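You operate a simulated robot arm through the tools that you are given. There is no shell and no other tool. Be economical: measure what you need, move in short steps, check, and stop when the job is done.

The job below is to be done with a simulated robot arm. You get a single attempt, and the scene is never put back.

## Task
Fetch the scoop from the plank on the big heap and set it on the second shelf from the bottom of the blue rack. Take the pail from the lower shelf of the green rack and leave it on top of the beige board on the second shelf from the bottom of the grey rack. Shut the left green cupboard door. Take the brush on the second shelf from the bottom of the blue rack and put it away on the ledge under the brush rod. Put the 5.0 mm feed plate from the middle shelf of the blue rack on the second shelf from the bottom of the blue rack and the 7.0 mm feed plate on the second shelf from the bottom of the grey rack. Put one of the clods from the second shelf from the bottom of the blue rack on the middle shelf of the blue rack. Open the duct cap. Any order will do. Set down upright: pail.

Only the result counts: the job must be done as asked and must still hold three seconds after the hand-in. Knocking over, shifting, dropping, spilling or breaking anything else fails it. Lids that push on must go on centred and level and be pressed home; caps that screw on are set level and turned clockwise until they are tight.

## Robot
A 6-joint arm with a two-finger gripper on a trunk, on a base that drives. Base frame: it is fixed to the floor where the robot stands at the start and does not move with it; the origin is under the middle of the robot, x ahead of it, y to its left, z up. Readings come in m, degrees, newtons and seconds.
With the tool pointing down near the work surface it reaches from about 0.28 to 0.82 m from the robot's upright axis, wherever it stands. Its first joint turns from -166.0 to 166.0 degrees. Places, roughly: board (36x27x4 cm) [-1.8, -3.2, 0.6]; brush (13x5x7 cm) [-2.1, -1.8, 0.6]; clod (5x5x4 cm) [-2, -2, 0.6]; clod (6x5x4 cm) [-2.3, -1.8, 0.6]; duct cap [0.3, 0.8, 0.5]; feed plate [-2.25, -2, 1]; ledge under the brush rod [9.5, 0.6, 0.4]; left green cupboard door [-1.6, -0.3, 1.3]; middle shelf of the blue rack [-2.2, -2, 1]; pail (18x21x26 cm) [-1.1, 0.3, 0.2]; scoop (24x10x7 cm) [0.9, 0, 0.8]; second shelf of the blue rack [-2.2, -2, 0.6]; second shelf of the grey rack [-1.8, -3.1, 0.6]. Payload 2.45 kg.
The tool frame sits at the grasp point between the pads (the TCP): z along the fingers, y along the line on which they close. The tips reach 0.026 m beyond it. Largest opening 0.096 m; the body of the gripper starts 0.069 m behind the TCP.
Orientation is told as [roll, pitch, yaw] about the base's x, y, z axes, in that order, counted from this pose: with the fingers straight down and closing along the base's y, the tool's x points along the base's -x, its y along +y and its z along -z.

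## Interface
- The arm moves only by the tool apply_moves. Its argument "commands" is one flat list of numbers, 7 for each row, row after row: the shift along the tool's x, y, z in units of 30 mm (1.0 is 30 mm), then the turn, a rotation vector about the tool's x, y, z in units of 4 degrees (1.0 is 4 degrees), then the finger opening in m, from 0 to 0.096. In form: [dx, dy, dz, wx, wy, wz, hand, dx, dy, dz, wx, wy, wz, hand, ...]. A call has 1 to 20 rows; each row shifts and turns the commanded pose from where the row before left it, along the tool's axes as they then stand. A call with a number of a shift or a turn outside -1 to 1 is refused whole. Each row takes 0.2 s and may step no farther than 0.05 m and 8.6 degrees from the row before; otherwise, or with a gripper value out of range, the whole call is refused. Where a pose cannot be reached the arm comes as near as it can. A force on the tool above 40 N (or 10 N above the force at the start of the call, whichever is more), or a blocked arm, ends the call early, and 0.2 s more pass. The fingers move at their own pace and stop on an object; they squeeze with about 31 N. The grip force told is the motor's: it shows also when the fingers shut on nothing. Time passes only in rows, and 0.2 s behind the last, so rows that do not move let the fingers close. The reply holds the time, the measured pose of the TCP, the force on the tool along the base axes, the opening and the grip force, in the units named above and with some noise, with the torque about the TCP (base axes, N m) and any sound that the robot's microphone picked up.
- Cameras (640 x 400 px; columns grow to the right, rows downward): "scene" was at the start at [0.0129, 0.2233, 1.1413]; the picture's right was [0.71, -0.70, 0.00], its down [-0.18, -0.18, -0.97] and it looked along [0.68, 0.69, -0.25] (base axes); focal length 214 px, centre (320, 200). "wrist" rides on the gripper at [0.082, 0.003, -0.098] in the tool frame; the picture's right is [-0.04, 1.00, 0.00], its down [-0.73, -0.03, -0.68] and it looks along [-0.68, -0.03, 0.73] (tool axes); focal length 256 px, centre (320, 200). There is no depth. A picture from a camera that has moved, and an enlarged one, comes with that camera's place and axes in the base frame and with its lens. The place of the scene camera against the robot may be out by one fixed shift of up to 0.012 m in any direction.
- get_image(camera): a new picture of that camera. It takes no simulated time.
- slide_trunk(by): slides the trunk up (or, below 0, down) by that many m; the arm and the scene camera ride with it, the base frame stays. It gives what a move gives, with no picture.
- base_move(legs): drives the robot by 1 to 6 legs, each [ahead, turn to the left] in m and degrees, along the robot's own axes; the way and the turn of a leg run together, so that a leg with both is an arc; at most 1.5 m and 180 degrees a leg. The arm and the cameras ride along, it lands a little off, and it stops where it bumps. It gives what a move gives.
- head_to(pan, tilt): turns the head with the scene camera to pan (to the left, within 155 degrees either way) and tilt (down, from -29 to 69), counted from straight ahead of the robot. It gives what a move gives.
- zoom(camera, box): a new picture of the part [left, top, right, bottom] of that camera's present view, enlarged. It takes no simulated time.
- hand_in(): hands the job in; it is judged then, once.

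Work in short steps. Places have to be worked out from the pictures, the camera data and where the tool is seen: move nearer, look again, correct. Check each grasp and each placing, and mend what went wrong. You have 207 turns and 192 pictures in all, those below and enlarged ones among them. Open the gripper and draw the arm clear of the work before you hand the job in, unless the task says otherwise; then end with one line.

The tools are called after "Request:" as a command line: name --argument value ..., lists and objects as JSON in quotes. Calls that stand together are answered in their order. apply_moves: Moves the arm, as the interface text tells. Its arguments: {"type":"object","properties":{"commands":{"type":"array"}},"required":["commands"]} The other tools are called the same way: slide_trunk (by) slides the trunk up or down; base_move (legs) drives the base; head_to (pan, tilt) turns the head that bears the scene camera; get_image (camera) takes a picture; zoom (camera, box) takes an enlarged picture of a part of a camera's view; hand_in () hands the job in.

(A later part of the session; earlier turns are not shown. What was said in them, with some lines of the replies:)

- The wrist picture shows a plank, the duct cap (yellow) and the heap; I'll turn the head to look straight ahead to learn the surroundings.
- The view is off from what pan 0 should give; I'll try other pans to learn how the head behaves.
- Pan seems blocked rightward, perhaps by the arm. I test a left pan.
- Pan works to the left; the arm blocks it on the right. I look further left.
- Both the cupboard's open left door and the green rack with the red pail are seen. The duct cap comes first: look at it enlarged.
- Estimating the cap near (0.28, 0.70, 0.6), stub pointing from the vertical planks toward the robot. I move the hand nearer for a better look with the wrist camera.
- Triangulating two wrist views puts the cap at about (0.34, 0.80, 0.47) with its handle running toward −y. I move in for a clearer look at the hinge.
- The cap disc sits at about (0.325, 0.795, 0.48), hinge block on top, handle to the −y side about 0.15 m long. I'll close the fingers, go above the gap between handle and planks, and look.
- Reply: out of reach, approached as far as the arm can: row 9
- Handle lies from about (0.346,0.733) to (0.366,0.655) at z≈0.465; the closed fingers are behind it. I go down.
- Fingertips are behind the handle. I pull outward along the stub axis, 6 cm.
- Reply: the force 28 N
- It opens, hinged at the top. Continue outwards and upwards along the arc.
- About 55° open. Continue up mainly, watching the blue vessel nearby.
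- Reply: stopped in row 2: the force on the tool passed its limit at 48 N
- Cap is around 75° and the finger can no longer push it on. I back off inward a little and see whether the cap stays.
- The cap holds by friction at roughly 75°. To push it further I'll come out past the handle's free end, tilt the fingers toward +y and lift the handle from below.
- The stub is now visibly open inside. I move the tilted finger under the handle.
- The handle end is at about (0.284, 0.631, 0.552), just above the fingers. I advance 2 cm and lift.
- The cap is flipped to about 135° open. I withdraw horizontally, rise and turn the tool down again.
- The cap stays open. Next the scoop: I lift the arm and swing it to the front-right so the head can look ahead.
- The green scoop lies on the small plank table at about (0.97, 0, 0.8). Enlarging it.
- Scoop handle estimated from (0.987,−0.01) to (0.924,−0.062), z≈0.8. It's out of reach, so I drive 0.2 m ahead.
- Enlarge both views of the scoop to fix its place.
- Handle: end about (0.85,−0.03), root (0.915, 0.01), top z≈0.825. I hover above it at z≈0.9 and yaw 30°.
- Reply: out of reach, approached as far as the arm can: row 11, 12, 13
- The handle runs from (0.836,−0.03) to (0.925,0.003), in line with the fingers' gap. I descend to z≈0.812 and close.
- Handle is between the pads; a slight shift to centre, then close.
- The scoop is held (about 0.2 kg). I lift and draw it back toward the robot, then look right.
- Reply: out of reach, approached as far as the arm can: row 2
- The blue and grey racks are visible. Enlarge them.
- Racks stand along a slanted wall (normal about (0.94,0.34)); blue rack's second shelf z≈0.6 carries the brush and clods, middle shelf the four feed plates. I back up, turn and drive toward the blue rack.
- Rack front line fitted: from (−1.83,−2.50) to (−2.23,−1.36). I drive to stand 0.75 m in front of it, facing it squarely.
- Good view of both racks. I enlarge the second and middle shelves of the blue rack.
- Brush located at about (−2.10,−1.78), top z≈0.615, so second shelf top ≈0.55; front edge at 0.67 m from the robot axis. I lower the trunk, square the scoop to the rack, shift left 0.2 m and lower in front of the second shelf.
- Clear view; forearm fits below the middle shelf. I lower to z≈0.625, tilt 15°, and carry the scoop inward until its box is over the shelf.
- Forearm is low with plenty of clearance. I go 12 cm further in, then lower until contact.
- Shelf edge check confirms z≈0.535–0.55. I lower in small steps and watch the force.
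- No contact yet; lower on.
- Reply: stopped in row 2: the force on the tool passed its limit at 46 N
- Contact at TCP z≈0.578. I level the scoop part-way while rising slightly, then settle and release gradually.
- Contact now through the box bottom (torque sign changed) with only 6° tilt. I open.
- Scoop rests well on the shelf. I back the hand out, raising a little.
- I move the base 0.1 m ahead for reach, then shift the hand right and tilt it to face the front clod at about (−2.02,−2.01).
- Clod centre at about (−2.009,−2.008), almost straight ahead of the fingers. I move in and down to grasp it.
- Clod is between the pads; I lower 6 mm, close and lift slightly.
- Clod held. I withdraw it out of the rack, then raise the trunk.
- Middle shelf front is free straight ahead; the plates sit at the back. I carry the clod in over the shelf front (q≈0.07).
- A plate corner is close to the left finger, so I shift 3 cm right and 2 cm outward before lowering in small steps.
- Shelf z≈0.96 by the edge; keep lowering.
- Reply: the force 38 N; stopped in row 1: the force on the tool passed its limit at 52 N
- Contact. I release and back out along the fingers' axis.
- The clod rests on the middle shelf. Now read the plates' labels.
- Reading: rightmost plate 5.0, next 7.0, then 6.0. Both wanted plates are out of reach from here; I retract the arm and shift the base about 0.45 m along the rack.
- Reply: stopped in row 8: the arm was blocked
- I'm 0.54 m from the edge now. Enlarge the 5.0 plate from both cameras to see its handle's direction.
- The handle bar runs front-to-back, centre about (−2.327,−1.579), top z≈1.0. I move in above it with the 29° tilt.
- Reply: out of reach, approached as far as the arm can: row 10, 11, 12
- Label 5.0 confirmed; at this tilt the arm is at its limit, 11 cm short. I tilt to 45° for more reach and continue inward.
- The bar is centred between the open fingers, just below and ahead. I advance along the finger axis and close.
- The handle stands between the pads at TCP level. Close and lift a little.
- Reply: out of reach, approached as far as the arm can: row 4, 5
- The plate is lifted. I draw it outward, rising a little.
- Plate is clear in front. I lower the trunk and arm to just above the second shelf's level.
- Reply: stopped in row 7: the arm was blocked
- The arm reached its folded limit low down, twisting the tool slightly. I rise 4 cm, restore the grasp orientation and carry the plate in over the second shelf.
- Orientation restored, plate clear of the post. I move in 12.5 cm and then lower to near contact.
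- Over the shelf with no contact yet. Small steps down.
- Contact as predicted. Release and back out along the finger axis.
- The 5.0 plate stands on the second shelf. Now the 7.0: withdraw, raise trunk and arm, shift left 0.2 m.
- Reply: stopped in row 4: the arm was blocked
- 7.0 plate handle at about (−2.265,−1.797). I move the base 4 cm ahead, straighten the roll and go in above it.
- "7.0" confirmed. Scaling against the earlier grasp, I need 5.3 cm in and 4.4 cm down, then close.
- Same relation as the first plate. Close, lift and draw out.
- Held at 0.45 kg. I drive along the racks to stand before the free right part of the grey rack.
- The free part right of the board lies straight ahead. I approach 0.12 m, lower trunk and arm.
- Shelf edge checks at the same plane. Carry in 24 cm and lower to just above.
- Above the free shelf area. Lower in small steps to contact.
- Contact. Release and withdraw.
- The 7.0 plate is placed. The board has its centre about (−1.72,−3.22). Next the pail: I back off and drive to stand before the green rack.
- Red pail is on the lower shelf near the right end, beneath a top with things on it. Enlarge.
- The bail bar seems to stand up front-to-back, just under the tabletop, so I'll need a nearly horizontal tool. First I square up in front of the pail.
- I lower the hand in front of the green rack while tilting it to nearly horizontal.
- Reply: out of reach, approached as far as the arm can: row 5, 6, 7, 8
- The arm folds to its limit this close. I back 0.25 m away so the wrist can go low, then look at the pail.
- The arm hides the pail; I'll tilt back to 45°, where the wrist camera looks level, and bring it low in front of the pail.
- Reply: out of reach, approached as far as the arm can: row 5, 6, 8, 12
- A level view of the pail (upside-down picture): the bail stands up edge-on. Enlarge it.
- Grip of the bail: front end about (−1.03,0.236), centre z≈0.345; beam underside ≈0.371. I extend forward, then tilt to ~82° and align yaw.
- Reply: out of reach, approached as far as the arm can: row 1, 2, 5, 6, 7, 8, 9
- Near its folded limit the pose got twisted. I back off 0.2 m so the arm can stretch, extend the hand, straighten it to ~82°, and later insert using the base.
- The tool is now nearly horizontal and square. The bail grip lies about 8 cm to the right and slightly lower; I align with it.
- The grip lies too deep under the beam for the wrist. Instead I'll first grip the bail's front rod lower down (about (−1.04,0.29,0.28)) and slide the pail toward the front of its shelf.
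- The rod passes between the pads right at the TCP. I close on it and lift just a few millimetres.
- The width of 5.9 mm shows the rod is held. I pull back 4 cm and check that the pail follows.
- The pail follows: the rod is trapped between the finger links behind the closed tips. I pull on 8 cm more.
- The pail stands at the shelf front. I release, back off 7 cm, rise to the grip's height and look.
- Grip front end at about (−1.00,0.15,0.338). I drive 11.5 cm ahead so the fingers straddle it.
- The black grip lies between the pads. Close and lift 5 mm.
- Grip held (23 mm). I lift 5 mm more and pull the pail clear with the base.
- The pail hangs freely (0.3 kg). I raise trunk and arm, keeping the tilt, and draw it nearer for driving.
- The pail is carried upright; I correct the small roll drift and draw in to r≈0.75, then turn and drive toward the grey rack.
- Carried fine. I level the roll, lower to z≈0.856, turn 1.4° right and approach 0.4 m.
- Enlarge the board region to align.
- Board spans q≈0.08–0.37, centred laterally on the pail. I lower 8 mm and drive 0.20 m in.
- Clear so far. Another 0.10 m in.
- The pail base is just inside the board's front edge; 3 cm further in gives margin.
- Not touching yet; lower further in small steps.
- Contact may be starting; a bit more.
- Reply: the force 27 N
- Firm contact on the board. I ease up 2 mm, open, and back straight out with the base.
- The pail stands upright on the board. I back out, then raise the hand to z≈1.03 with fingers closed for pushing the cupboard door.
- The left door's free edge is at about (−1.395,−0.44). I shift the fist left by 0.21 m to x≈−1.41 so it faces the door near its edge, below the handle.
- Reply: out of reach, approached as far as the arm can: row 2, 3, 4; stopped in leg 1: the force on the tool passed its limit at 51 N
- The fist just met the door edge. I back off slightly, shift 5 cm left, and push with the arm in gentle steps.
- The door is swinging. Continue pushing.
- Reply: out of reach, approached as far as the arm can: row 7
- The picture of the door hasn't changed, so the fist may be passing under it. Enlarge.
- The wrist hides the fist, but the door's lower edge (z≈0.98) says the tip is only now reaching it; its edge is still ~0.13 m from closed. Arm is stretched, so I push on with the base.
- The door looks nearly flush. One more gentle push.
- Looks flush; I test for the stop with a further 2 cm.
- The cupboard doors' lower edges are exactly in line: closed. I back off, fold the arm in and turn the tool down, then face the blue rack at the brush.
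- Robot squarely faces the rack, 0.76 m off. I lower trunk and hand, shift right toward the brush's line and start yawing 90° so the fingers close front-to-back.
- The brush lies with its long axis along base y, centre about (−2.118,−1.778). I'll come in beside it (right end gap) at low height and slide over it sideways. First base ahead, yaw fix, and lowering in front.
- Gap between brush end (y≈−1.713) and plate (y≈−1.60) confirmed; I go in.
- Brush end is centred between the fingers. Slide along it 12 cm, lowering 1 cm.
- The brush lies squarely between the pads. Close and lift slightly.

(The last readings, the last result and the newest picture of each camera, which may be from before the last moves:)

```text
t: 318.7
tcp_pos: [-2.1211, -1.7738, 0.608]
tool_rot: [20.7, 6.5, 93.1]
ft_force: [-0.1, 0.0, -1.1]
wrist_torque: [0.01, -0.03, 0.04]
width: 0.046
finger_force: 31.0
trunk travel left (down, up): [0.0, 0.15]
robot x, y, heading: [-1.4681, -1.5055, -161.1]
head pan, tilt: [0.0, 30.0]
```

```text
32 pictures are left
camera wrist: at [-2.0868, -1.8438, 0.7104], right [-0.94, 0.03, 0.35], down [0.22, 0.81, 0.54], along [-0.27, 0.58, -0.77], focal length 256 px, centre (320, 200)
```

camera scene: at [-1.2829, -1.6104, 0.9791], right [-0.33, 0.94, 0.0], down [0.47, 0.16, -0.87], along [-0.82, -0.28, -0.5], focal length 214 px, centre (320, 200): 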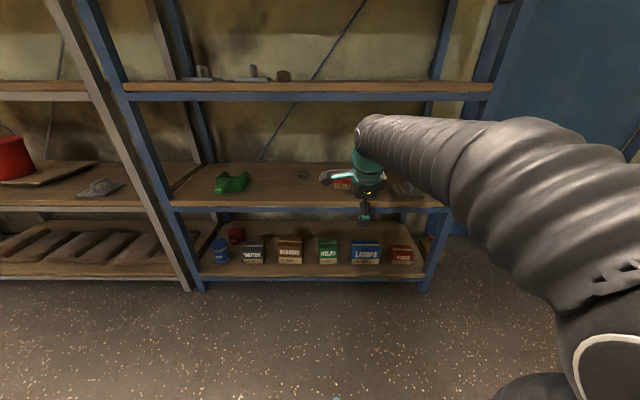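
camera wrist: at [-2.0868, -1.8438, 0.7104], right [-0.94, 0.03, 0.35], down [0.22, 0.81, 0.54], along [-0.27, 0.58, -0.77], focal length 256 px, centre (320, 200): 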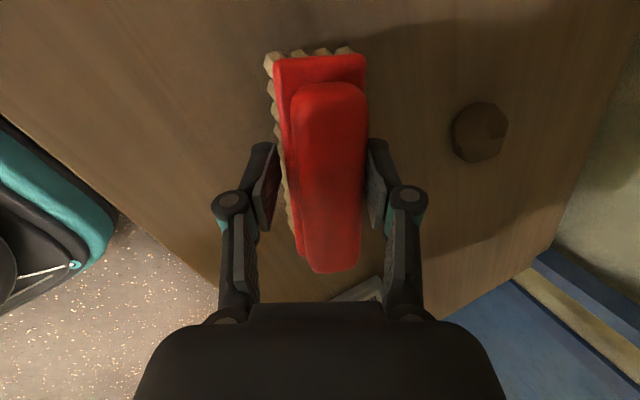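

Held across the block. I raise a few mm and withdraw outward 25 cm.

Request:
apply_moves --commands '[0.03, 0.1, -0.26, 0, 0, 0, 0, -0.31, -0.88, -0.37, 0, 0, 0, 0, -0.31, -0.88, -0.37, 0, 0, 0, 0, -0.31, -0.88, -0.37, 0, 0, 0, 0, -0.31, -0.88, -0.37, 0, 0, 0, 0, -0.31, -0.88, -0.37, 0, 0, 0, 0, -0.31, -0.88, -0.37, 0, 0, 0, 0, -0.31, -0.88, -0.37, 0, 0, 0, 0]'

Request:
base_move --legs '[[-0.4, 0]]'

Request:
get_image --camera "scene"

```text
t: 320.5
tcp_pos: [-1.9256, -1.6986, 0.6177]
tool_rot: [20.9, 6.6, 93.1]
ft_force: [0.0, -0.5, -1.9]
wrist_torque: [-0.02, -0.01, -0.02]
width: 0.0453
finger_force: 31.0
trunk travel left (down, up): [0.0, 0.15]
robot x, y, heading: [-1.4687, -1.5085, -161.0]
head pan, tilt: [0.0, 30.0]
```

```text
t: 323.0
tcp_pos: [-1.5456, -1.5697, 0.6172]
tool_rot: [20.8, 6.6, 93.4]
ft_force: [-0.4, 0.4, -1.2]
wrist_torque: [-0.05, -0.02, 0.01]
width: 0.0454
finger_force: 30.6
trunk travel left (down, up): [0.0, 0.15]
robot x, y, heading: [-1.0885, -1.3734, -160.9]
head pan, tilt: [0.0, 30.0]
```

```text
31 pictures are left
camera scene: at [-1.0584, -1.5321, 0.9791], right [-0.33, 0.94, 0.0], down [0.47, 0.17, -0.87], along [-0.82, -0.29, -0.5], focal length 214 px, centre (320, 200)
```

scene: 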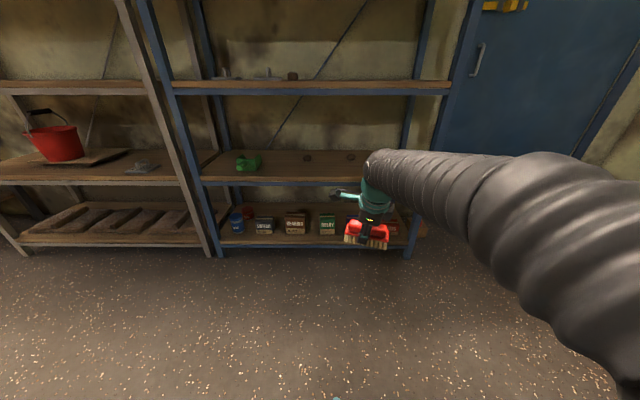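

Everything stands well. Now the far trip: I turn to face down the room and look.

Request:
slide_trunk --by 0.15

Request:
base_move --legs '[[0, 141]]'

Request:
head_to --pan 5 --tilt 12

Request:
get_image --camera "scene"

```text
t: 324.8
tcp_pos: [-1.5473, -1.5692, 0.7667]
tool_rot: [20.8, 6.6, 93.4]
ft_force: [0.7, 0.5, -1.8]
wrist_torque: [-0.04, 0.02, 0.01]
width: 0.0455
finger_force: 31.1
trunk travel left (down, up): [-0.15, 0.0]
robot x, y, heading: [-1.0915, -1.37, -160.7]
head pan, tilt: [0.0, 30.0]
```

```text
t: 331.0
tcp_pos: [-0.6073, -1.495, 0.7664]
tool_rot: [20.8, 6.6, -124.2]
ft_force: [0.3, 0.7, -1.1]
wrist_torque: [0.03, -0.01, 0.03]
width: 0.0454
finger_force: 31.1
trunk travel left (down, up): [-0.15, 0.0]
robot x, y, heading: [-1.0908, -1.3732, -18.4]
head pan, tilt: [0.0, 30.0]
```

```text
t: 331.8
tcp_pos: [-0.6074, -1.4949, 0.7669]
tool_rot: [20.8, 6.6, -124.1]
ft_force: [-0.5, -0.9, -1.7]
wrist_torque: [0.02, -0.02, 0.0]
width: 0.045
finger_force: 30.8
trunk travel left (down, up): [-0.15, 0.0]
robot x, y, heading: [-1.0886, -1.3695, -18.5]
head pan, tilt: [5.0, 12.0]
```

```text
30 pictures are left
camera scene: at [-0.9983, -1.2263, 1.1581], right [-0.23, -0.97, 0.0], down [-0.2, 0.05, -0.98], along [0.95, -0.23, -0.21], focal length 214 px, centre (320, 200)
```

scene: 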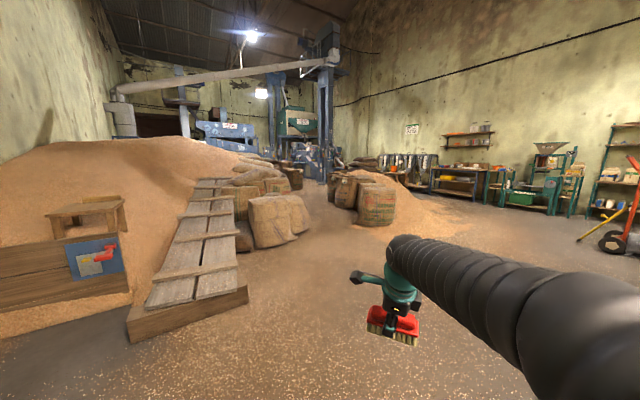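

The passage between the sack piles runs parallel to the left wall (direction ≈19°). I drive to its entrance and look along it.

Request:
base_move --legs '[[0, -7.8], [1.3, 0], [1.24, 0], [0, 45.6]]'

Request:
get_image --camera "scene"

```text
t: 346.8
tcp_pos: [1.6322, -2.2484, 0.7663]
tool_rot: [20.8, 6.6, -85.5]
ft_force: [0.4, -0.4, -1.2]
wrist_torque: [-0.02, 0.01, 0.0]
width: 0.0448
finger_force: 30.9
trunk travel left (down, up): [-0.15, 0.0]
robot x, y, heading: [1.179, -2.4527, 20.1]
head pan, tilt: [5.0, 12.0]
```

```text
29 pictures are left
camera scene: at [1.1596, -2.2877, 1.1581], right [0.43, -0.9, 0.0], down [-0.19, -0.09, -0.98], along [0.88, 0.42, -0.21], focal length 214 px, centre (320, 200)
```

scene: 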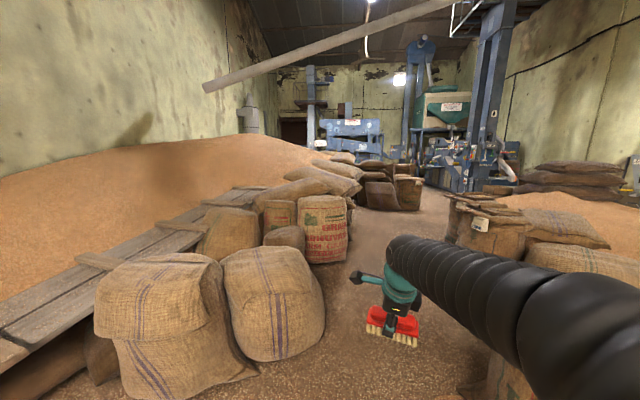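

The corridor runs along y≈−2.22 between the sacks. I drive to its middle and look again.

Request:
base_move --legs '[[0, -8.7], [1.06, 0], [0, -9.8], [1.1, 0]]'

Request:
get_image --camera "scene"

```text
t: 358.8
tcp_pos: [3.8078, -2.1287, 0.7673]
tool_rot: [20.9, 6.5, -103.3]
ft_force: [0.7, 0.0, -1.4]
wrist_torque: [0.02, -0.05, 0.0]
width: 0.045
finger_force: 30.8
trunk travel left (down, up): [-0.15, 0.0]
robot x, y, heading: [3.3118, -2.1825, 2.3]
head pan, tilt: [5.0, 12.0]
```

```text
28 pictures are left
camera scene: at [3.347, -2.0201, 1.1581], right [0.13, -0.99, 0.0], down [-0.21, -0.03, -0.98], along [0.97, 0.13, -0.21], focal length 214 px, centre (320, 200)
```

scene: 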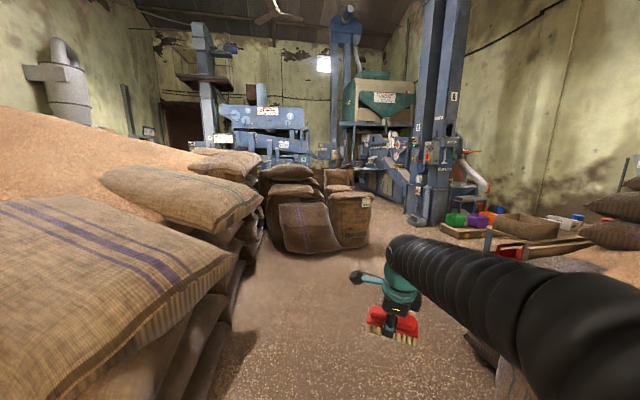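

Ahead are sacks (x≈6, y −1.0…−2.3), a blue column at (7.2,−3.1), and the blue machine behind. Enlarge the machine area.

Request:
zoom --camera "scene" --box '[180, 80, 440, 240]'

```text
2.46 times, centred on (310, 160) of scene
camera zoom: at [3.347, -2.0201, 1.1581], right [0.13, -0.99, 0.0], down [-0.21, -0.03, -0.98], along [0.97, 0.13, -0.21], focal length 528 px, centre (345, 298)
```

zoom: 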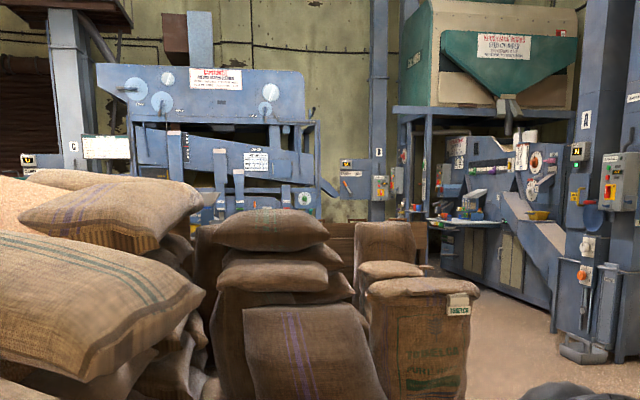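

I go forward, sidestep right of the sacks through the gap before the column, and look.

Request:
base_move --legs '[[1.25, 0], [0, -40], [1.25, 0], [0, 40], [0.8, 0], [0, 40]]'

Request:
get_image --camera "scene"

```text
t: 380.5
tcp_pos: [6.7097, -2.4284, 0.7658]
tool_rot: [20.8, 6.6, -62.2]
ft_force: [0.4, -0.2, -2.1]
wrist_torque: [0.0, 0.02, 0.02]
width: 0.0444
finger_force: 31.1
trunk travel left (down, up): [-0.15, 0.0]
robot x, y, heading: [6.374, -2.7971, 43.8]
head pan, tilt: [5.0, 12.0]
```

```text
26 pictures are left
camera scene: at [6.2923, -2.6558, 1.1581], right [0.75, -0.66, 0.0], down [-0.14, -0.16, -0.98], along [0.65, 0.73, -0.21], focal length 214 px, centre (320, 200)
```

scene: 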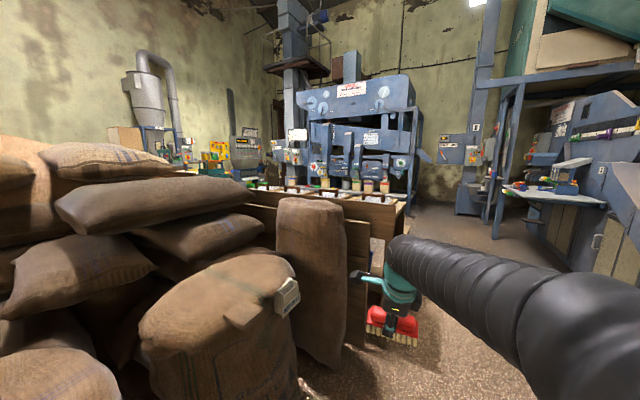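

The ledge should appear near pixel (332,189). Enlarge there.

Request:
zoom --camera "scene" --box '[230, 110, 450, 240]'

```text
2.91 times, centred on (340, 175) of scene
camera zoom: at [6.2923, -2.6558, 1.1581], right [0.75, -0.66, 0.0], down [-0.14, -0.16, -0.98], along [0.65, 0.73, -0.21], focal length 624 px, centre (262, 273)
```

zoom: 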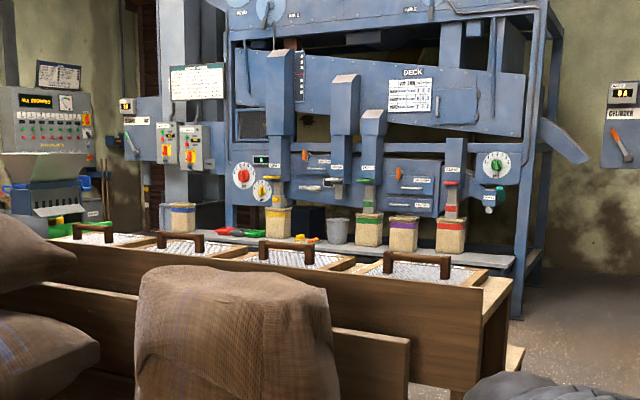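

Ledge runs along the blue machine's foot, behind a wooden bin; the gap between them can be entered from the right end. I drive there.

Request:
base_move --legs '[[0, -27], [1.4, 0], [1.4, 0], [0.7, 0], [0, 70]]'

Request:
get_image --camera "scene"

```text
t: 401.5
tcp_pos: [9.8733, -1.3564, 0.7662]
tool_rot: [20.8, 6.6, -30.9]
ft_force: [-0.5, 0.0, -1.1]
wrist_torque: [-0.03, 0.05, 0.01]
width: 0.0444
finger_force: 30.9
trunk travel left (down, up): [-0.15, 0.0]
robot x, y, heading: [9.7788, -1.8463, 74.9]
head pan, tilt: [5.0, 12.0]
stopped in leg 5: the robot was blocked; the commanded pose is now the measured one
```

```text
24 pictures are left
camera scene: at [9.6331, -1.7715, 1.1581], right [0.98, -0.18, 0.0], down [-0.04, -0.2, -0.98], along [0.18, 0.96, -0.21], focal length 214 px, centre (320, 200)
```

scene: 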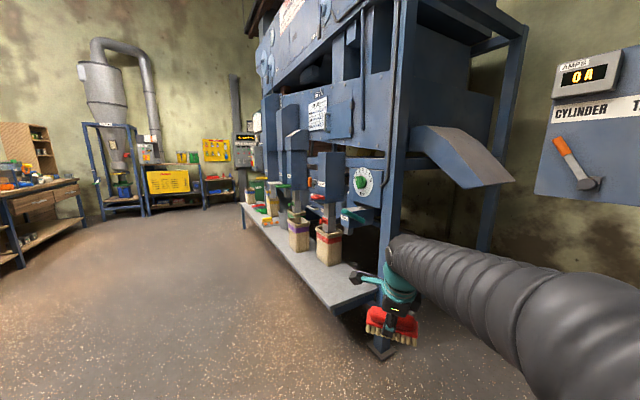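

The way along the ledge is open on the left; my turn stopped against the machine's leg. Enlarge the target spot around (271,224).

Request:
zoom --camera "scene" --box '[225, 150, 385, 270]'

```text
3.33 times, centred on (305, 210) of scene
camera zoom: at [9.6331, -1.7715, 1.1581], right [0.98, -0.18, 0.0], down [-0.04, -0.2, -0.98], along [0.18, 0.96, -0.21], focal length 715 px, centre (370, 167)
```

zoom: 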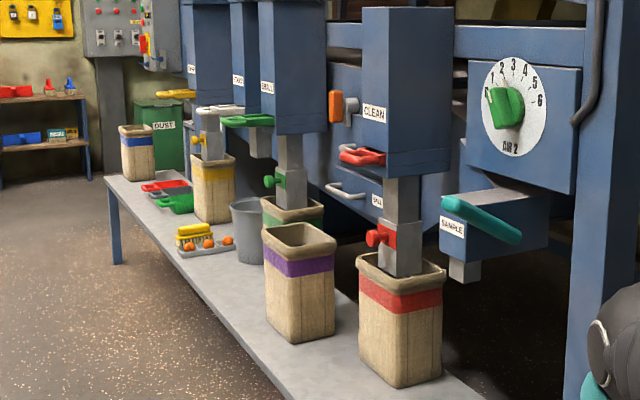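

The spot (9.5,0.6) holds a small tray with brushes on the low grey bench. I edge forward to free the base, then turn along the bench.

Request:
base_move --legs '[[0.2, 0], [0, 40], [0.6, 0]]'

Request:
get_image --camera "scene"

```text
t: 407.9
tcp_pos: [9.344, -0.6675, 0.767]
tool_rot: [20.8, 6.6, 8.8]
ft_force: [-0.9, 0.0, -0.4]
wrist_torque: [-0.03, 0.01, 0.03]
width: 0.0439
finger_force: 31.2
trunk travel left (down, up): [-0.15, 0.0]
robot x, y, heading: [9.5813, -1.103, 114.8]
head pan, tilt: [5.0, 12.0]
```

```text
22 pictures are left
camera scene: at [9.427, -1.1445, 1.1581], right [0.87, 0.49, 0.0], down [0.1, -0.18, -0.98], along [-0.48, 0.85, -0.21], focal length 214 px, centre (320, 200)
```

scene: 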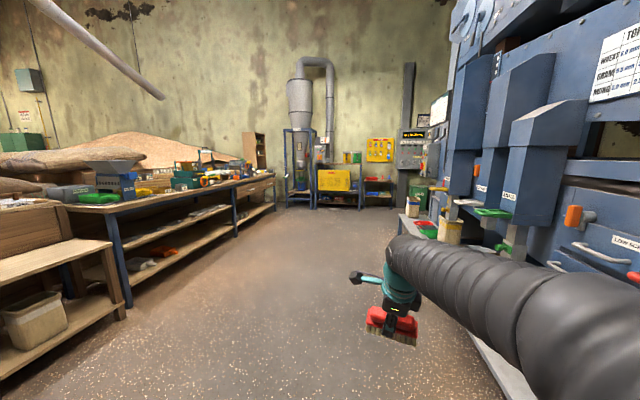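

Clear aisle along the bench. I move on 0.95 m and look right at the tray.

Request:
base_move --legs '[[0, -3], [0.95, 0]]'

Request:
head_to --pan -30 --tilt 30

Request:
get_image --camera "scene"

```text
t: 413.4
tcp_pos: [9.0053, 0.2287, 0.7677]
tool_rot: [20.8, 6.5, 6.6]
ft_force: [-0.6, -0.3, 0.1]
wrist_torque: [-0.01, 0.02, 0.02]
width: 0.0441
finger_force: 30.7
trunk travel left (down, up): [-0.15, 0.0]
robot x, y, heading: [9.2301, -0.217, 112.3]
head pan, tilt: [5.0, 12.0]
```

```text
t: 414.4
tcp_pos: [9.0048, 0.2296, 0.7666]
tool_rot: [20.8, 6.5, 6.6]
ft_force: [-0.3, -0.3, -1.0]
wrist_torque: [-0.02, 0.02, 0.0]
width: 0.044
finger_force: 31.0
trunk travel left (down, up): [-0.15, 0.0]
robot x, y, heading: [9.2267, -0.2164, 112.6]
head pan, tilt: [-30.0, 30.0]
```

```text
21 pictures are left
camera scene: at [9.123, -0.2426, 1.1291], right [0.99, -0.13, 0.0], down [-0.07, -0.5, -0.87], along [0.11, 0.86, -0.5], focal length 214 px, centre (320, 200)
```

scene: 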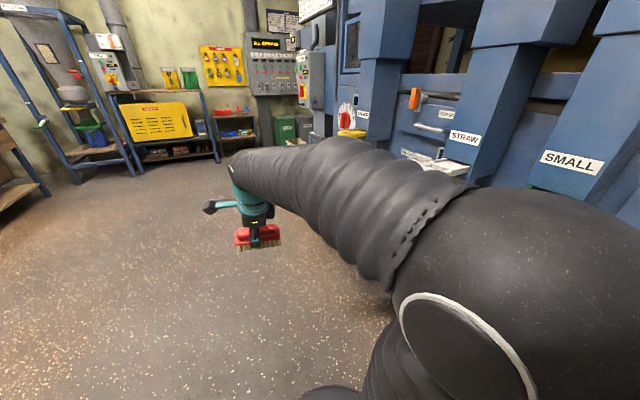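

The arm hides the bench, but the wrist camera looks toward it. Take its picture.

Request:
get_image --camera "wrist"

```text
20 pictures are left
camera wrist: at [8.9378, 0.1886, 0.8691], right [-0.03, 0.94, 0.35], down [0.83, -0.17, 0.54], along [0.56, 0.3, -0.77], focal length 256 px, centre (320, 200)
```

wrist: 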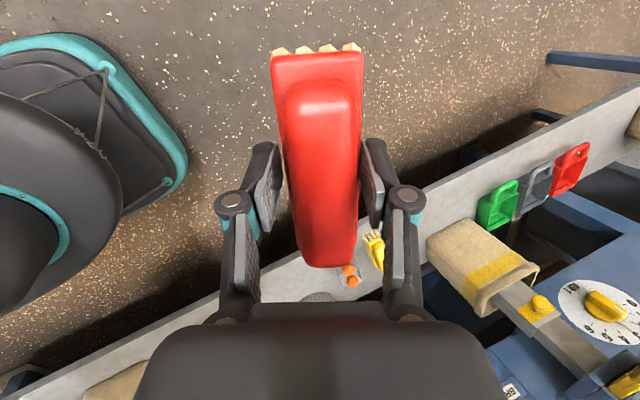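

Target (9.5,0.6,0.4) projects at about (386,246). Enlarge that region.

Request:
zoom --camera "wrist" --box '[320, 150, 520, 300]'

```text
2.67 times, centred on (420, 225) of wrist
camera zoom: at [8.9378, 0.1886, 0.8691], right [-0.03, 0.94, 0.35], down [0.83, -0.17, 0.54], along [0.56, 0.3, -0.77], focal length 683 px, centre (53, 133)
```

zoom: 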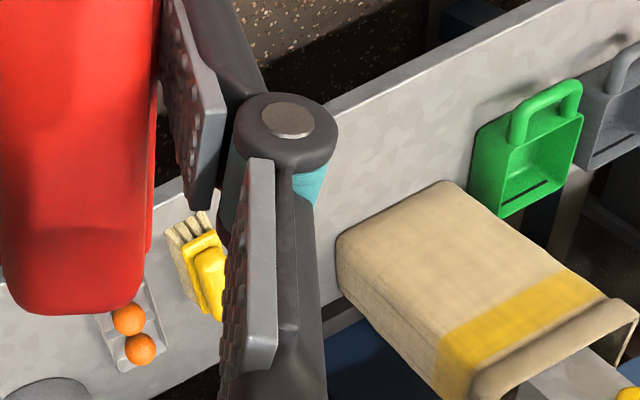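

The ledge bench: front edge through (9.30,0.68), free spot about (9.378,0.736) between the yellow brush and the bag. I drive 0.75 m on, level the brush and swing the hand toward it.

Request:
base_move --legs '[[0.75, 0]]'

Request:
apply_moves --commands '[0, 0, 0, 0.86, 0, 0, 0, 0, 0, 0, 0.86, 0, 0, 0, 0, 0, 0, 0.86, 0, 0, 0, 0, 0, 0, 0.86, 0, 0, 0, 0, 0, 0, 0.86, 0, 0, 0, 0, 0, 0, 0.86, 0, 0, 0, -0.965, -0.36, -0.13, 0, 0, 0, 0, -0.965, -0.36, -0.13, 0, 0, 0, 0, -0.965, -0.36, -0.13, 0, 0, 0, 0, -0.965, -0.36, -0.13, 0, 0, 0, 0, -0.965, -0.36, -0.13, 0, 0, 0, 0, -0.965, -0.36, -0.13, 0, 0, 0, 0, -0.965, -0.36, -0.13, 0, 0, 0, 0, -0.965, -0.36, -0.13, 0, 0, 0, 0, -0.965, -0.36, -0.13, 0, 0, 0, 0, -0.965, -0.36, -0.13, 0, 0, 0, 0]'

Request:
get_image --camera "wrist"

```text
t: 418.5
tcp_pos: [8.7064, 0.924, 0.7676]
tool_rot: [20.7, 6.5, 7.4]
ft_force: [-0.6, 0.5, -0.9]
wrist_torque: [-0.01, -0.03, -0.01]
width: 0.0439
finger_force: 30.8
trunk travel left (down, up): [-0.15, 0.0]
robot x, y, heading: [8.9366, 0.4772, 113.3]
head pan, tilt: [-30.0, 30.0]
```

```text
t: 421.9
tcp_pos: [9.0101, 0.8523, 0.7723]
tool_rot: [0.3, 6.7, 7.4]
ft_force: [-0.4, 0.5, -2.2]
wrist_torque: [0.03, 0.01, 0.0]
width: 0.0438
finger_force: 31.0
trunk travel left (down, up): [-0.15, 0.0]
robot x, y, heading: [8.9329, 0.4807, 113.1]
head pan, tilt: [-30.0, 30.0]
```

```text
18 pictures are left
camera wrist: at [8.9399, 0.8452, 0.88], right [-0.09, 1.0, 0.0], down [0.8, 0.07, 0.59], along [0.59, 0.05, -0.81], focal length 256 px, centre (320, 200)
```

wrist: 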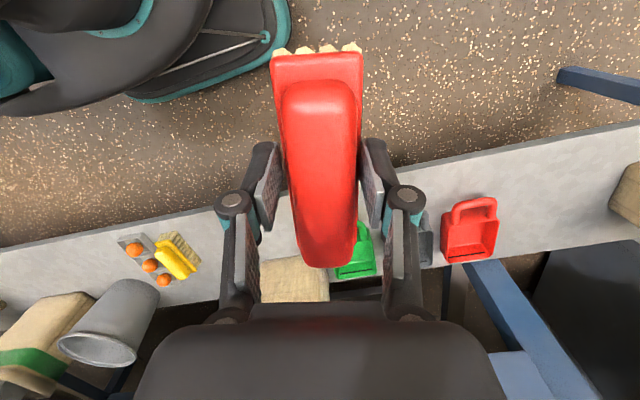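

P projects at (261,224): bench free there. I continue to above it.

Request:
apply_moves --commands '[-0.98, -0.41, -0.13, 0, 0, 0, 0, -0.98, -0.41, -0.13, 0, 0, 0, 0, -0.98, -0.41, -0.13, 0, 0, 0, 0, -0.98, -0.41, -0.13, 0, 0, 0, 0, -0.98, -0.41, -0.13, 0, 0, 0, 0, -0.98, -0.41, -0.13, 0, 0, 0, 0, -0.98, -0.41, -0.13, 0, 0, 0, 0, -0.98, -0.41, -0.13, 0, 0, 0, 0, -0.98, -0.41, -0.13, 0, 0, 0, 0, -0.98, -0.41, -0.13, 0, 0, 0, 0, -0.98, -0.41, -0.13, 0, 0, 0, 0, -0.98, -0.41, -0.13, 0, 0, 0, 0]'

Request:
get_image --camera "wrist"

Request:
head_to --pan -40 --tilt 40

Request:
get_image --camera "scene"

```text
t: 424.3
tcp_pos: [9.3487, 0.7616, 0.7785]
tool_rot: [0.2, 7.1, 7.7]
ft_force: [-19.0, -9.2, -1.2]
wrist_torque: [0.94, -2.12, -0.08]
width: 0.0438
finger_force: 31.4
trunk travel left (down, up): [-0.15, 0.0]
robot x, y, heading: [8.9337, 0.4823, 113.2]
head pan, tilt: [-30.0, 30.0]
stopped in row 12: the force on the tool passed its limit at 81 N (the readings are from after the stop); the commanded pose is now the measured one
```

```text
17 pictures are left
camera wrist: at [9.2785, 0.7541, 0.8859], right [-0.09, 1.0, 0.0], down [0.81, 0.08, 0.58], along [0.58, 0.05, -0.81], focal length 256 px, centre (320, 200)
```

wrist: 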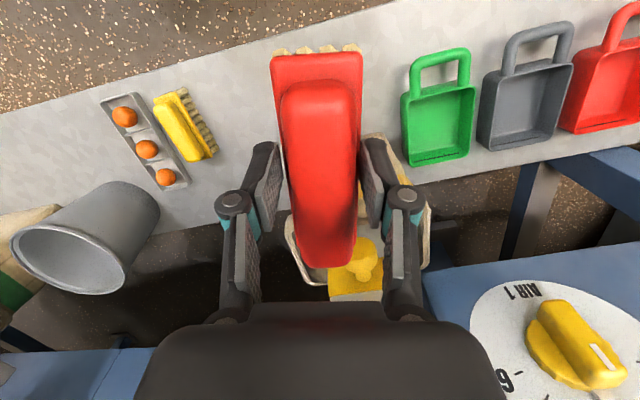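

```text
t: 425.1
tcp_pos: [9.3484, 0.761, 0.7784]
tool_rot: [0.3, 7.0, 7.7]
ft_force: [-25.6, -9.2, -0.9]
wrist_torque: [0.99, -2.76, 0.07]
width: 0.0435
finger_force: 30.9
trunk travel left (down, up): [-0.15, 0.0]
robot x, y, heading: [8.9321, 0.4832, 113.0]
head pan, tilt: [-40.0, 40.0]
```

```text
16 pictures are left
camera scene: at [8.8436, 0.4436, 1.1136], right [0.96, -0.29, 0.0], down [-0.18, -0.61, -0.77], along [0.22, 0.73, -0.64], focal length 214 px, centre (320, 200)
```

scene: 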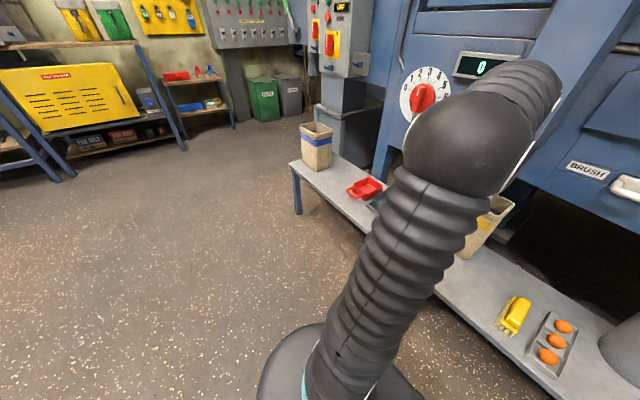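

The wrist touched the chute above the bag ("BRUSH" label and rod seen above the yellow brush). I back off 4 cm west and yaw the brush to lie along the bench.

Request:
apply_moves --commands '[0.7, 0, 0.09, 0, 0, 0, 0, 0.7, 0, 0.09, 0, 0, 0, 0, 0, 0, 0, 0, 0, 1, 0, 0, 0, 0, 0, 0, 1, 0, 0, 0, 0, 0, 0, 1, 0, 0, 0, 0, 0, 0, 1, 0, 0, 0, 0, 0, 0, 1, 0, 0, 0, 0, 0, 0, 1, 0, 0, 0, 0, 0, 0, 1, 0, 0, 0, 0, 0, 0, 1, 0, 0, 0, 0, 0, 0, 1, 0, 0, 0, 0, 0, 0, 1, 0, 0, 0, 0, 0, 0, 1, 0, 0, 0, 0, 0, 0, 1, 0, 0, 0, 0, 0, 0, 1, 0, 0, 0, 0, 0, 0, 1, 0, 0, 0, 0, 0, 0, 1, 0, 0, 0, 0, 0, 0, 1, 0, 0, 0, 0, 0, 0, 1, 0, 0, 0, 0, 0, 0, 1, 0]'

Request:
get_image --camera "wrist"

```text
t: 429.3
tcp_pos: [9.3072, 0.7563, 0.7762]
tool_rot: [-6.6, 2.2, -64.7]
ft_force: [-0.1, 0.2, -2.2]
wrist_torque: [0.01, 0.02, -0.02]
width: 0.0434
finger_force: 31.1
trunk travel left (down, up): [-0.15, 0.0]
robot x, y, heading: [8.9343, 0.4819, 113.3]
head pan, tilt: [-40.0, 40.0]
```

```text
15 pictures are left
camera wrist: at [9.2867, 0.8318, 0.8777], right [0.91, 0.39, -0.12], down [0.37, -0.67, 0.65], along [0.18, -0.63, -0.75], focal length 256 px, centre (320, 200)
```

wrist: 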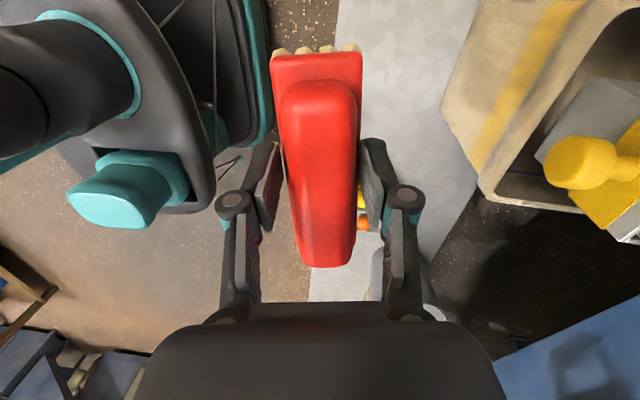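

Free again. I level the brush, move above (9.394,0.645) and descend part-way.

Request:
apply_moves --commands '[0, 0, 0, -0.85, 0.68, 0, 0, 0, 0, 0, -0.85, 0.68, 0, 0, -0.9, 0.25, -0.12, 0, 0, 0, 0, -0.9, 0.25, -0.12, 0, 0, 0, 0, -0.9, 0.25, -0.12, 0, 0, 0, 0, -0.9, 0.25, -0.12, 0, 0, 0, 0, -0.9, 0.25, -0.12, 0, 0, 0, 0, -0.12, 0, 0.92, 0, 0, 0, 0, -0.12, 0, 0.92, 0, 0, 0, 0, -0.12, 0, 0.92, 0, 0, 0, 0, -0.12, 0, 0.92, 0, 0, 0, 0, -0.12, 0, 0.92, 0, 0, 0, 0, -0.12, 0, 0.92, 0, 0, 0, 0]'

Request:
get_image --camera "wrist"

Request:
get_image --camera "scene"

```text
t: 432.1
tcp_pos: [9.3991, 0.6492, 0.6089]
tool_rot: [0.1, 7.8, -64.8]
ft_force: [-0.5, -0.6, -1.0]
wrist_torque: [0.04, -0.03, 0.01]
width: 0.0415
finger_force: 30.9
trunk travel left (down, up): [-0.15, 0.0]
robot x, y, heading: [8.9334, 0.4789, 113.2]
head pan, tilt: [-40.0, 40.0]
```

```text
14 pictures are left
camera wrist: at [9.3735, 0.7118, 0.7186], right [0.92, 0.39, 0.0], down [0.32, -0.75, 0.57], along [0.22, -0.53, -0.82], focal length 256 px, centre (320, 200)
```

wrist: 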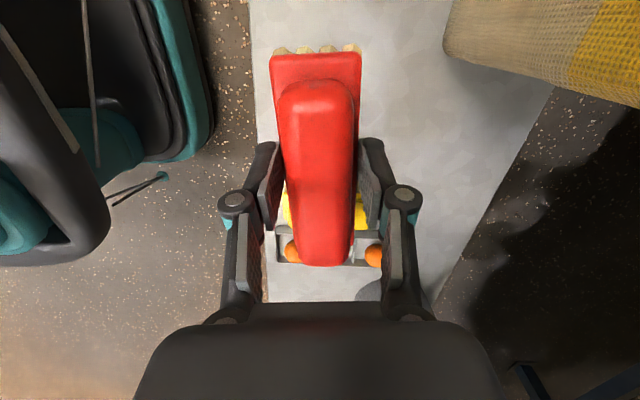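

```text
13 pictures are left
camera scene: at [8.8452, 0.4441, 1.1138], right [0.96, -0.29, 0.0], down [-0.19, -0.62, -0.77], along [0.22, 0.73, -0.64], focal length 214 px, centre (320, 200)
```

scene: 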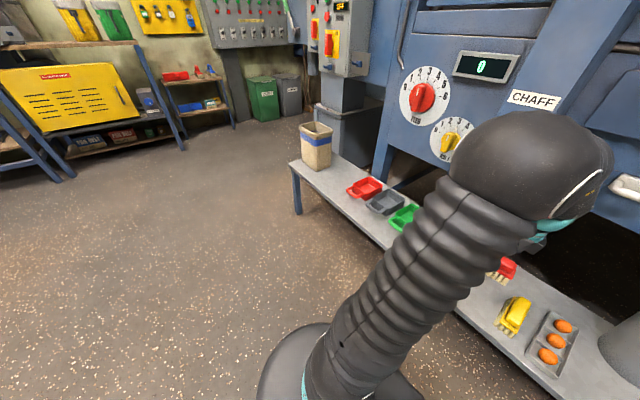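

Brush is level over the free spot, ~6 cm clear of the yellow brush. I descend to just above the ledge.

Request:
apply_moves --commands '[-0.12, 0, 0.92, 0, 0, 0, 0, -0.12, 0, 0.92, 0, 0, 0, 0, -0.12, 0, 0.92, 0, 0, 0, 0, -0.1, 0, 0.8, 0, 0, 0, 0, -0.06, 0, 0.4, 0, 0, 0, 0]'

Request:
get_image --camera "wrist"

```text
t: 433.3
tcp_pos: [9.3995, 0.6507, 0.4886]
tool_rot: [0.1, 7.8, -64.9]
ft_force: [0.6, 0.2, -1.4]
wrist_torque: [0.0, -0.01, 0.01]
width: 0.0412
finger_force: 31.5
trunk travel left (down, up): [-0.15, 0.0]
robot x, y, heading: [8.9304, 0.4792, 113.2]
head pan, tilt: [-40.0, 40.0]
```

```text
12 pictures are left
camera wrist: at [9.3722, 0.7124, 0.5983], right [0.92, 0.39, 0.0], down [0.32, -0.75, 0.57], along [0.22, -0.53, -0.82], focal length 256 px, centre (320, 200)
```

wrist: 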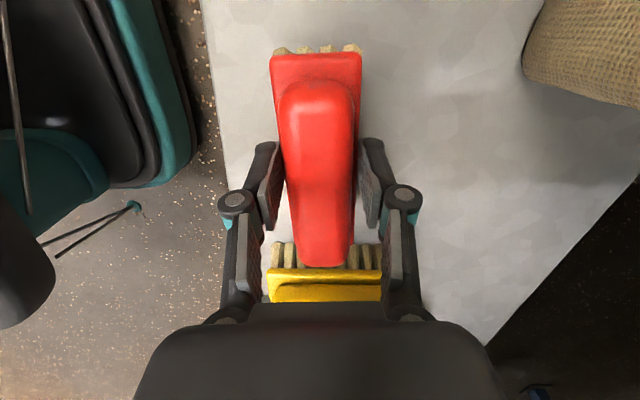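

Clear of the yellow brush. Small steps down to contact.

Request:
apply_moves --commands '[-0.06, 0, 0.4, 0, 0, 0, 0, -0.06, 0, 0.4, 0, 0, 0, 0]'

Request:
apply_moves --commands '[-0.03, 0, 0.2, 0, 0, 0, 0, -0.03, 0, 0.2, 0, 0, 0, 0]'

```text
t: 433.9
tcp_pos: [9.4008, 0.6521, 0.474]
tool_rot: [0.4, 7.9, -64.7]
ft_force: [-3.1, -1.5, 18.7]
wrist_torque: [-0.21, 0.37, 0.01]
width: 0.0416
finger_force: 31.2
trunk travel left (down, up): [-0.15, 0.0]
robot x, y, heading: [8.9339, 0.4803, 113.3]
head pan, tilt: [-40.0, 40.0]
stopped in row 2: the force on the tool passed its limit at 54 N (the readings are from after the stop); the commanded pose is now the measured one
```

```text
t: 434.2
tcp_pos: [9.4013, 0.6527, 0.4736]
tool_rot: [0.7, 7.9, -64.7]
ft_force: [-3.8, -1.4, 21.6]
wrist_torque: [-0.37, 0.58, 0.0]
width: 0.0414
finger_force: 30.9
trunk travel left (down, up): [-0.15, 0.0]
robot x, y, heading: [8.9324, 0.4777, 113.0]
head pan, tilt: [-40.0, 40.0]
stopped in row 1: the force on the tool passed its limit at 51 N (the readings are from after the stop); the commanded pose is now the measured one
```

Contact. I release and rise straight up.

Request:
apply_moves --commands '[0, 0, 0, 0, 0, 0, 0.05, 0, 0, 0, 0, 0, 0, 0.065, 0, 0, 0, 0, 0, 0, 0.065, 0.05, 0, -0.5, 0, 0, 0, 0.065, 0.1, 0, -0.8, 0, 0, 0, 0.065, 0.1, 0, -0.8, 0, 0, 0, 0.065, 0.1, 0, -0.8, 0, 0, 0, 0.065]'

Request:
get_image --camera "wrist"

```text
t: 435.8
tcp_pos: [9.3994, 0.6521, 0.5591]
tool_rot: [0.4, 7.8, -64.8]
ft_force: [0.0, -0.8, -0.4]
wrist_torque: [0.0, 0.0, 0.02]
width: 0.0651
finger_force: 0.0
trunk travel left (down, up): [-0.15, 0.0]
robot x, y, heading: [8.9334, 0.4821, 112.9]
head pan, tilt: [-40.0, 40.0]
```

```text
11 pictures are left
camera wrist: at [9.372, 0.7127, 0.6684], right [0.92, 0.39, 0.0], down [0.32, -0.76, 0.57], along [0.23, -0.53, -0.82], focal length 256 px, centre (320, 200)
```

wrist: 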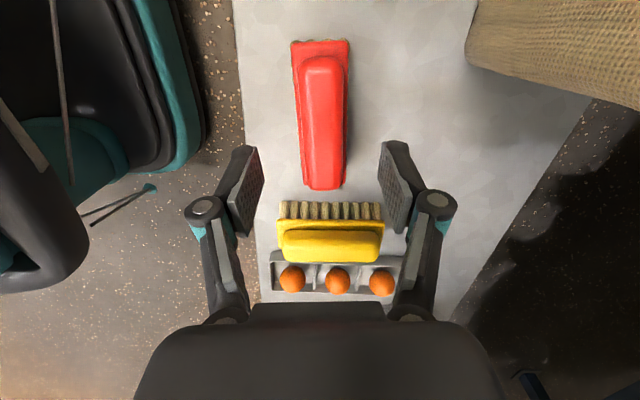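

The brush stands on the ledge beside the yellow one. I raise the arm and draw it clear into the aisle.

Request:
apply_moves --commands '[0.12, 0, -0.92, 0, 0, 0, 0.065, 0.12, 0, -0.92, 0, 0, 0, 0.065, 0.12, 0, -0.92, 0, 0, 0, 0.065, 0.12, 0, -0.92, 0, 0, 0, 0.065, 0.12, 0, -0.92, 0, 0, 0, 0.065, 0.12, 0, -0.92, 0, 0, 0, 0.065, 0.9, -0.9, 0.1, 0, 0, 0, 0.065, 0.9, -0.9, 0.1, 0, 0, 0, 0.065, 0.9, -0.9, 0.1, 0, 0, 0, 0.065, 0.9, -0.9, 0.1, 0, 0, 0, 0.065, 0.9, -0.9, 0.1, 0, 0, 0, 0.08, 0.9, -0.9, 0.1, 0, 0, 0, 0.096]'

Request:
get_image --camera "scene"

```text
t: 438.4
tcp_pos: [9.1824, 0.7276, 0.731]
tool_rot: [0.4, 7.8, -64.8]
ft_force: [0.7, 0.5, -1.0]
wrist_torque: [-0.03, 0.03, 0.02]
width: 0.0961
finger_force: 0.0
trunk travel left (down, up): [-0.15, 0.0]
robot x, y, heading: [8.9376, 0.4817, 113.3]
head pan, tilt: [-40.0, 40.0]
```

```text
10 pictures are left
camera scene: at [8.8453, 0.4442, 1.1138], right [0.96, -0.29, 0.0], down [-0.19, -0.62, -0.77], along [0.22, 0.73, -0.64], focal length 214 px, centre (320, 200)
```

scene: 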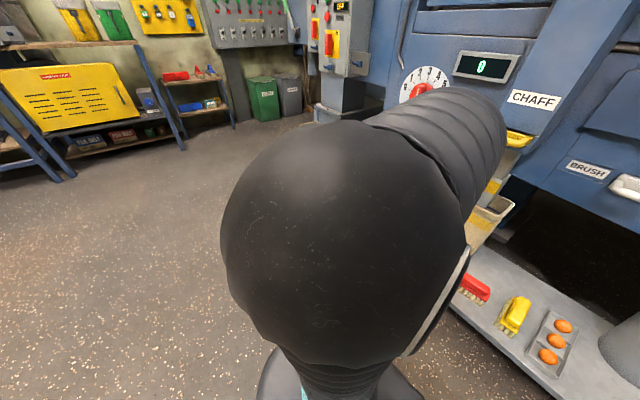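

The brush rests on the ledge, the gripper is open and clear of the work, and the other tasks were checked as they were finished. I hand in.

Request:
hand_in

```text
The job is handed in.
```

All tasks were carried out and the job is handed in; the red brush stands on the grey bench below the "BRUSH" label, which I took to be the ledge under the brush rod, and on that approach the arm briefly touched something, probably the machine's chute.
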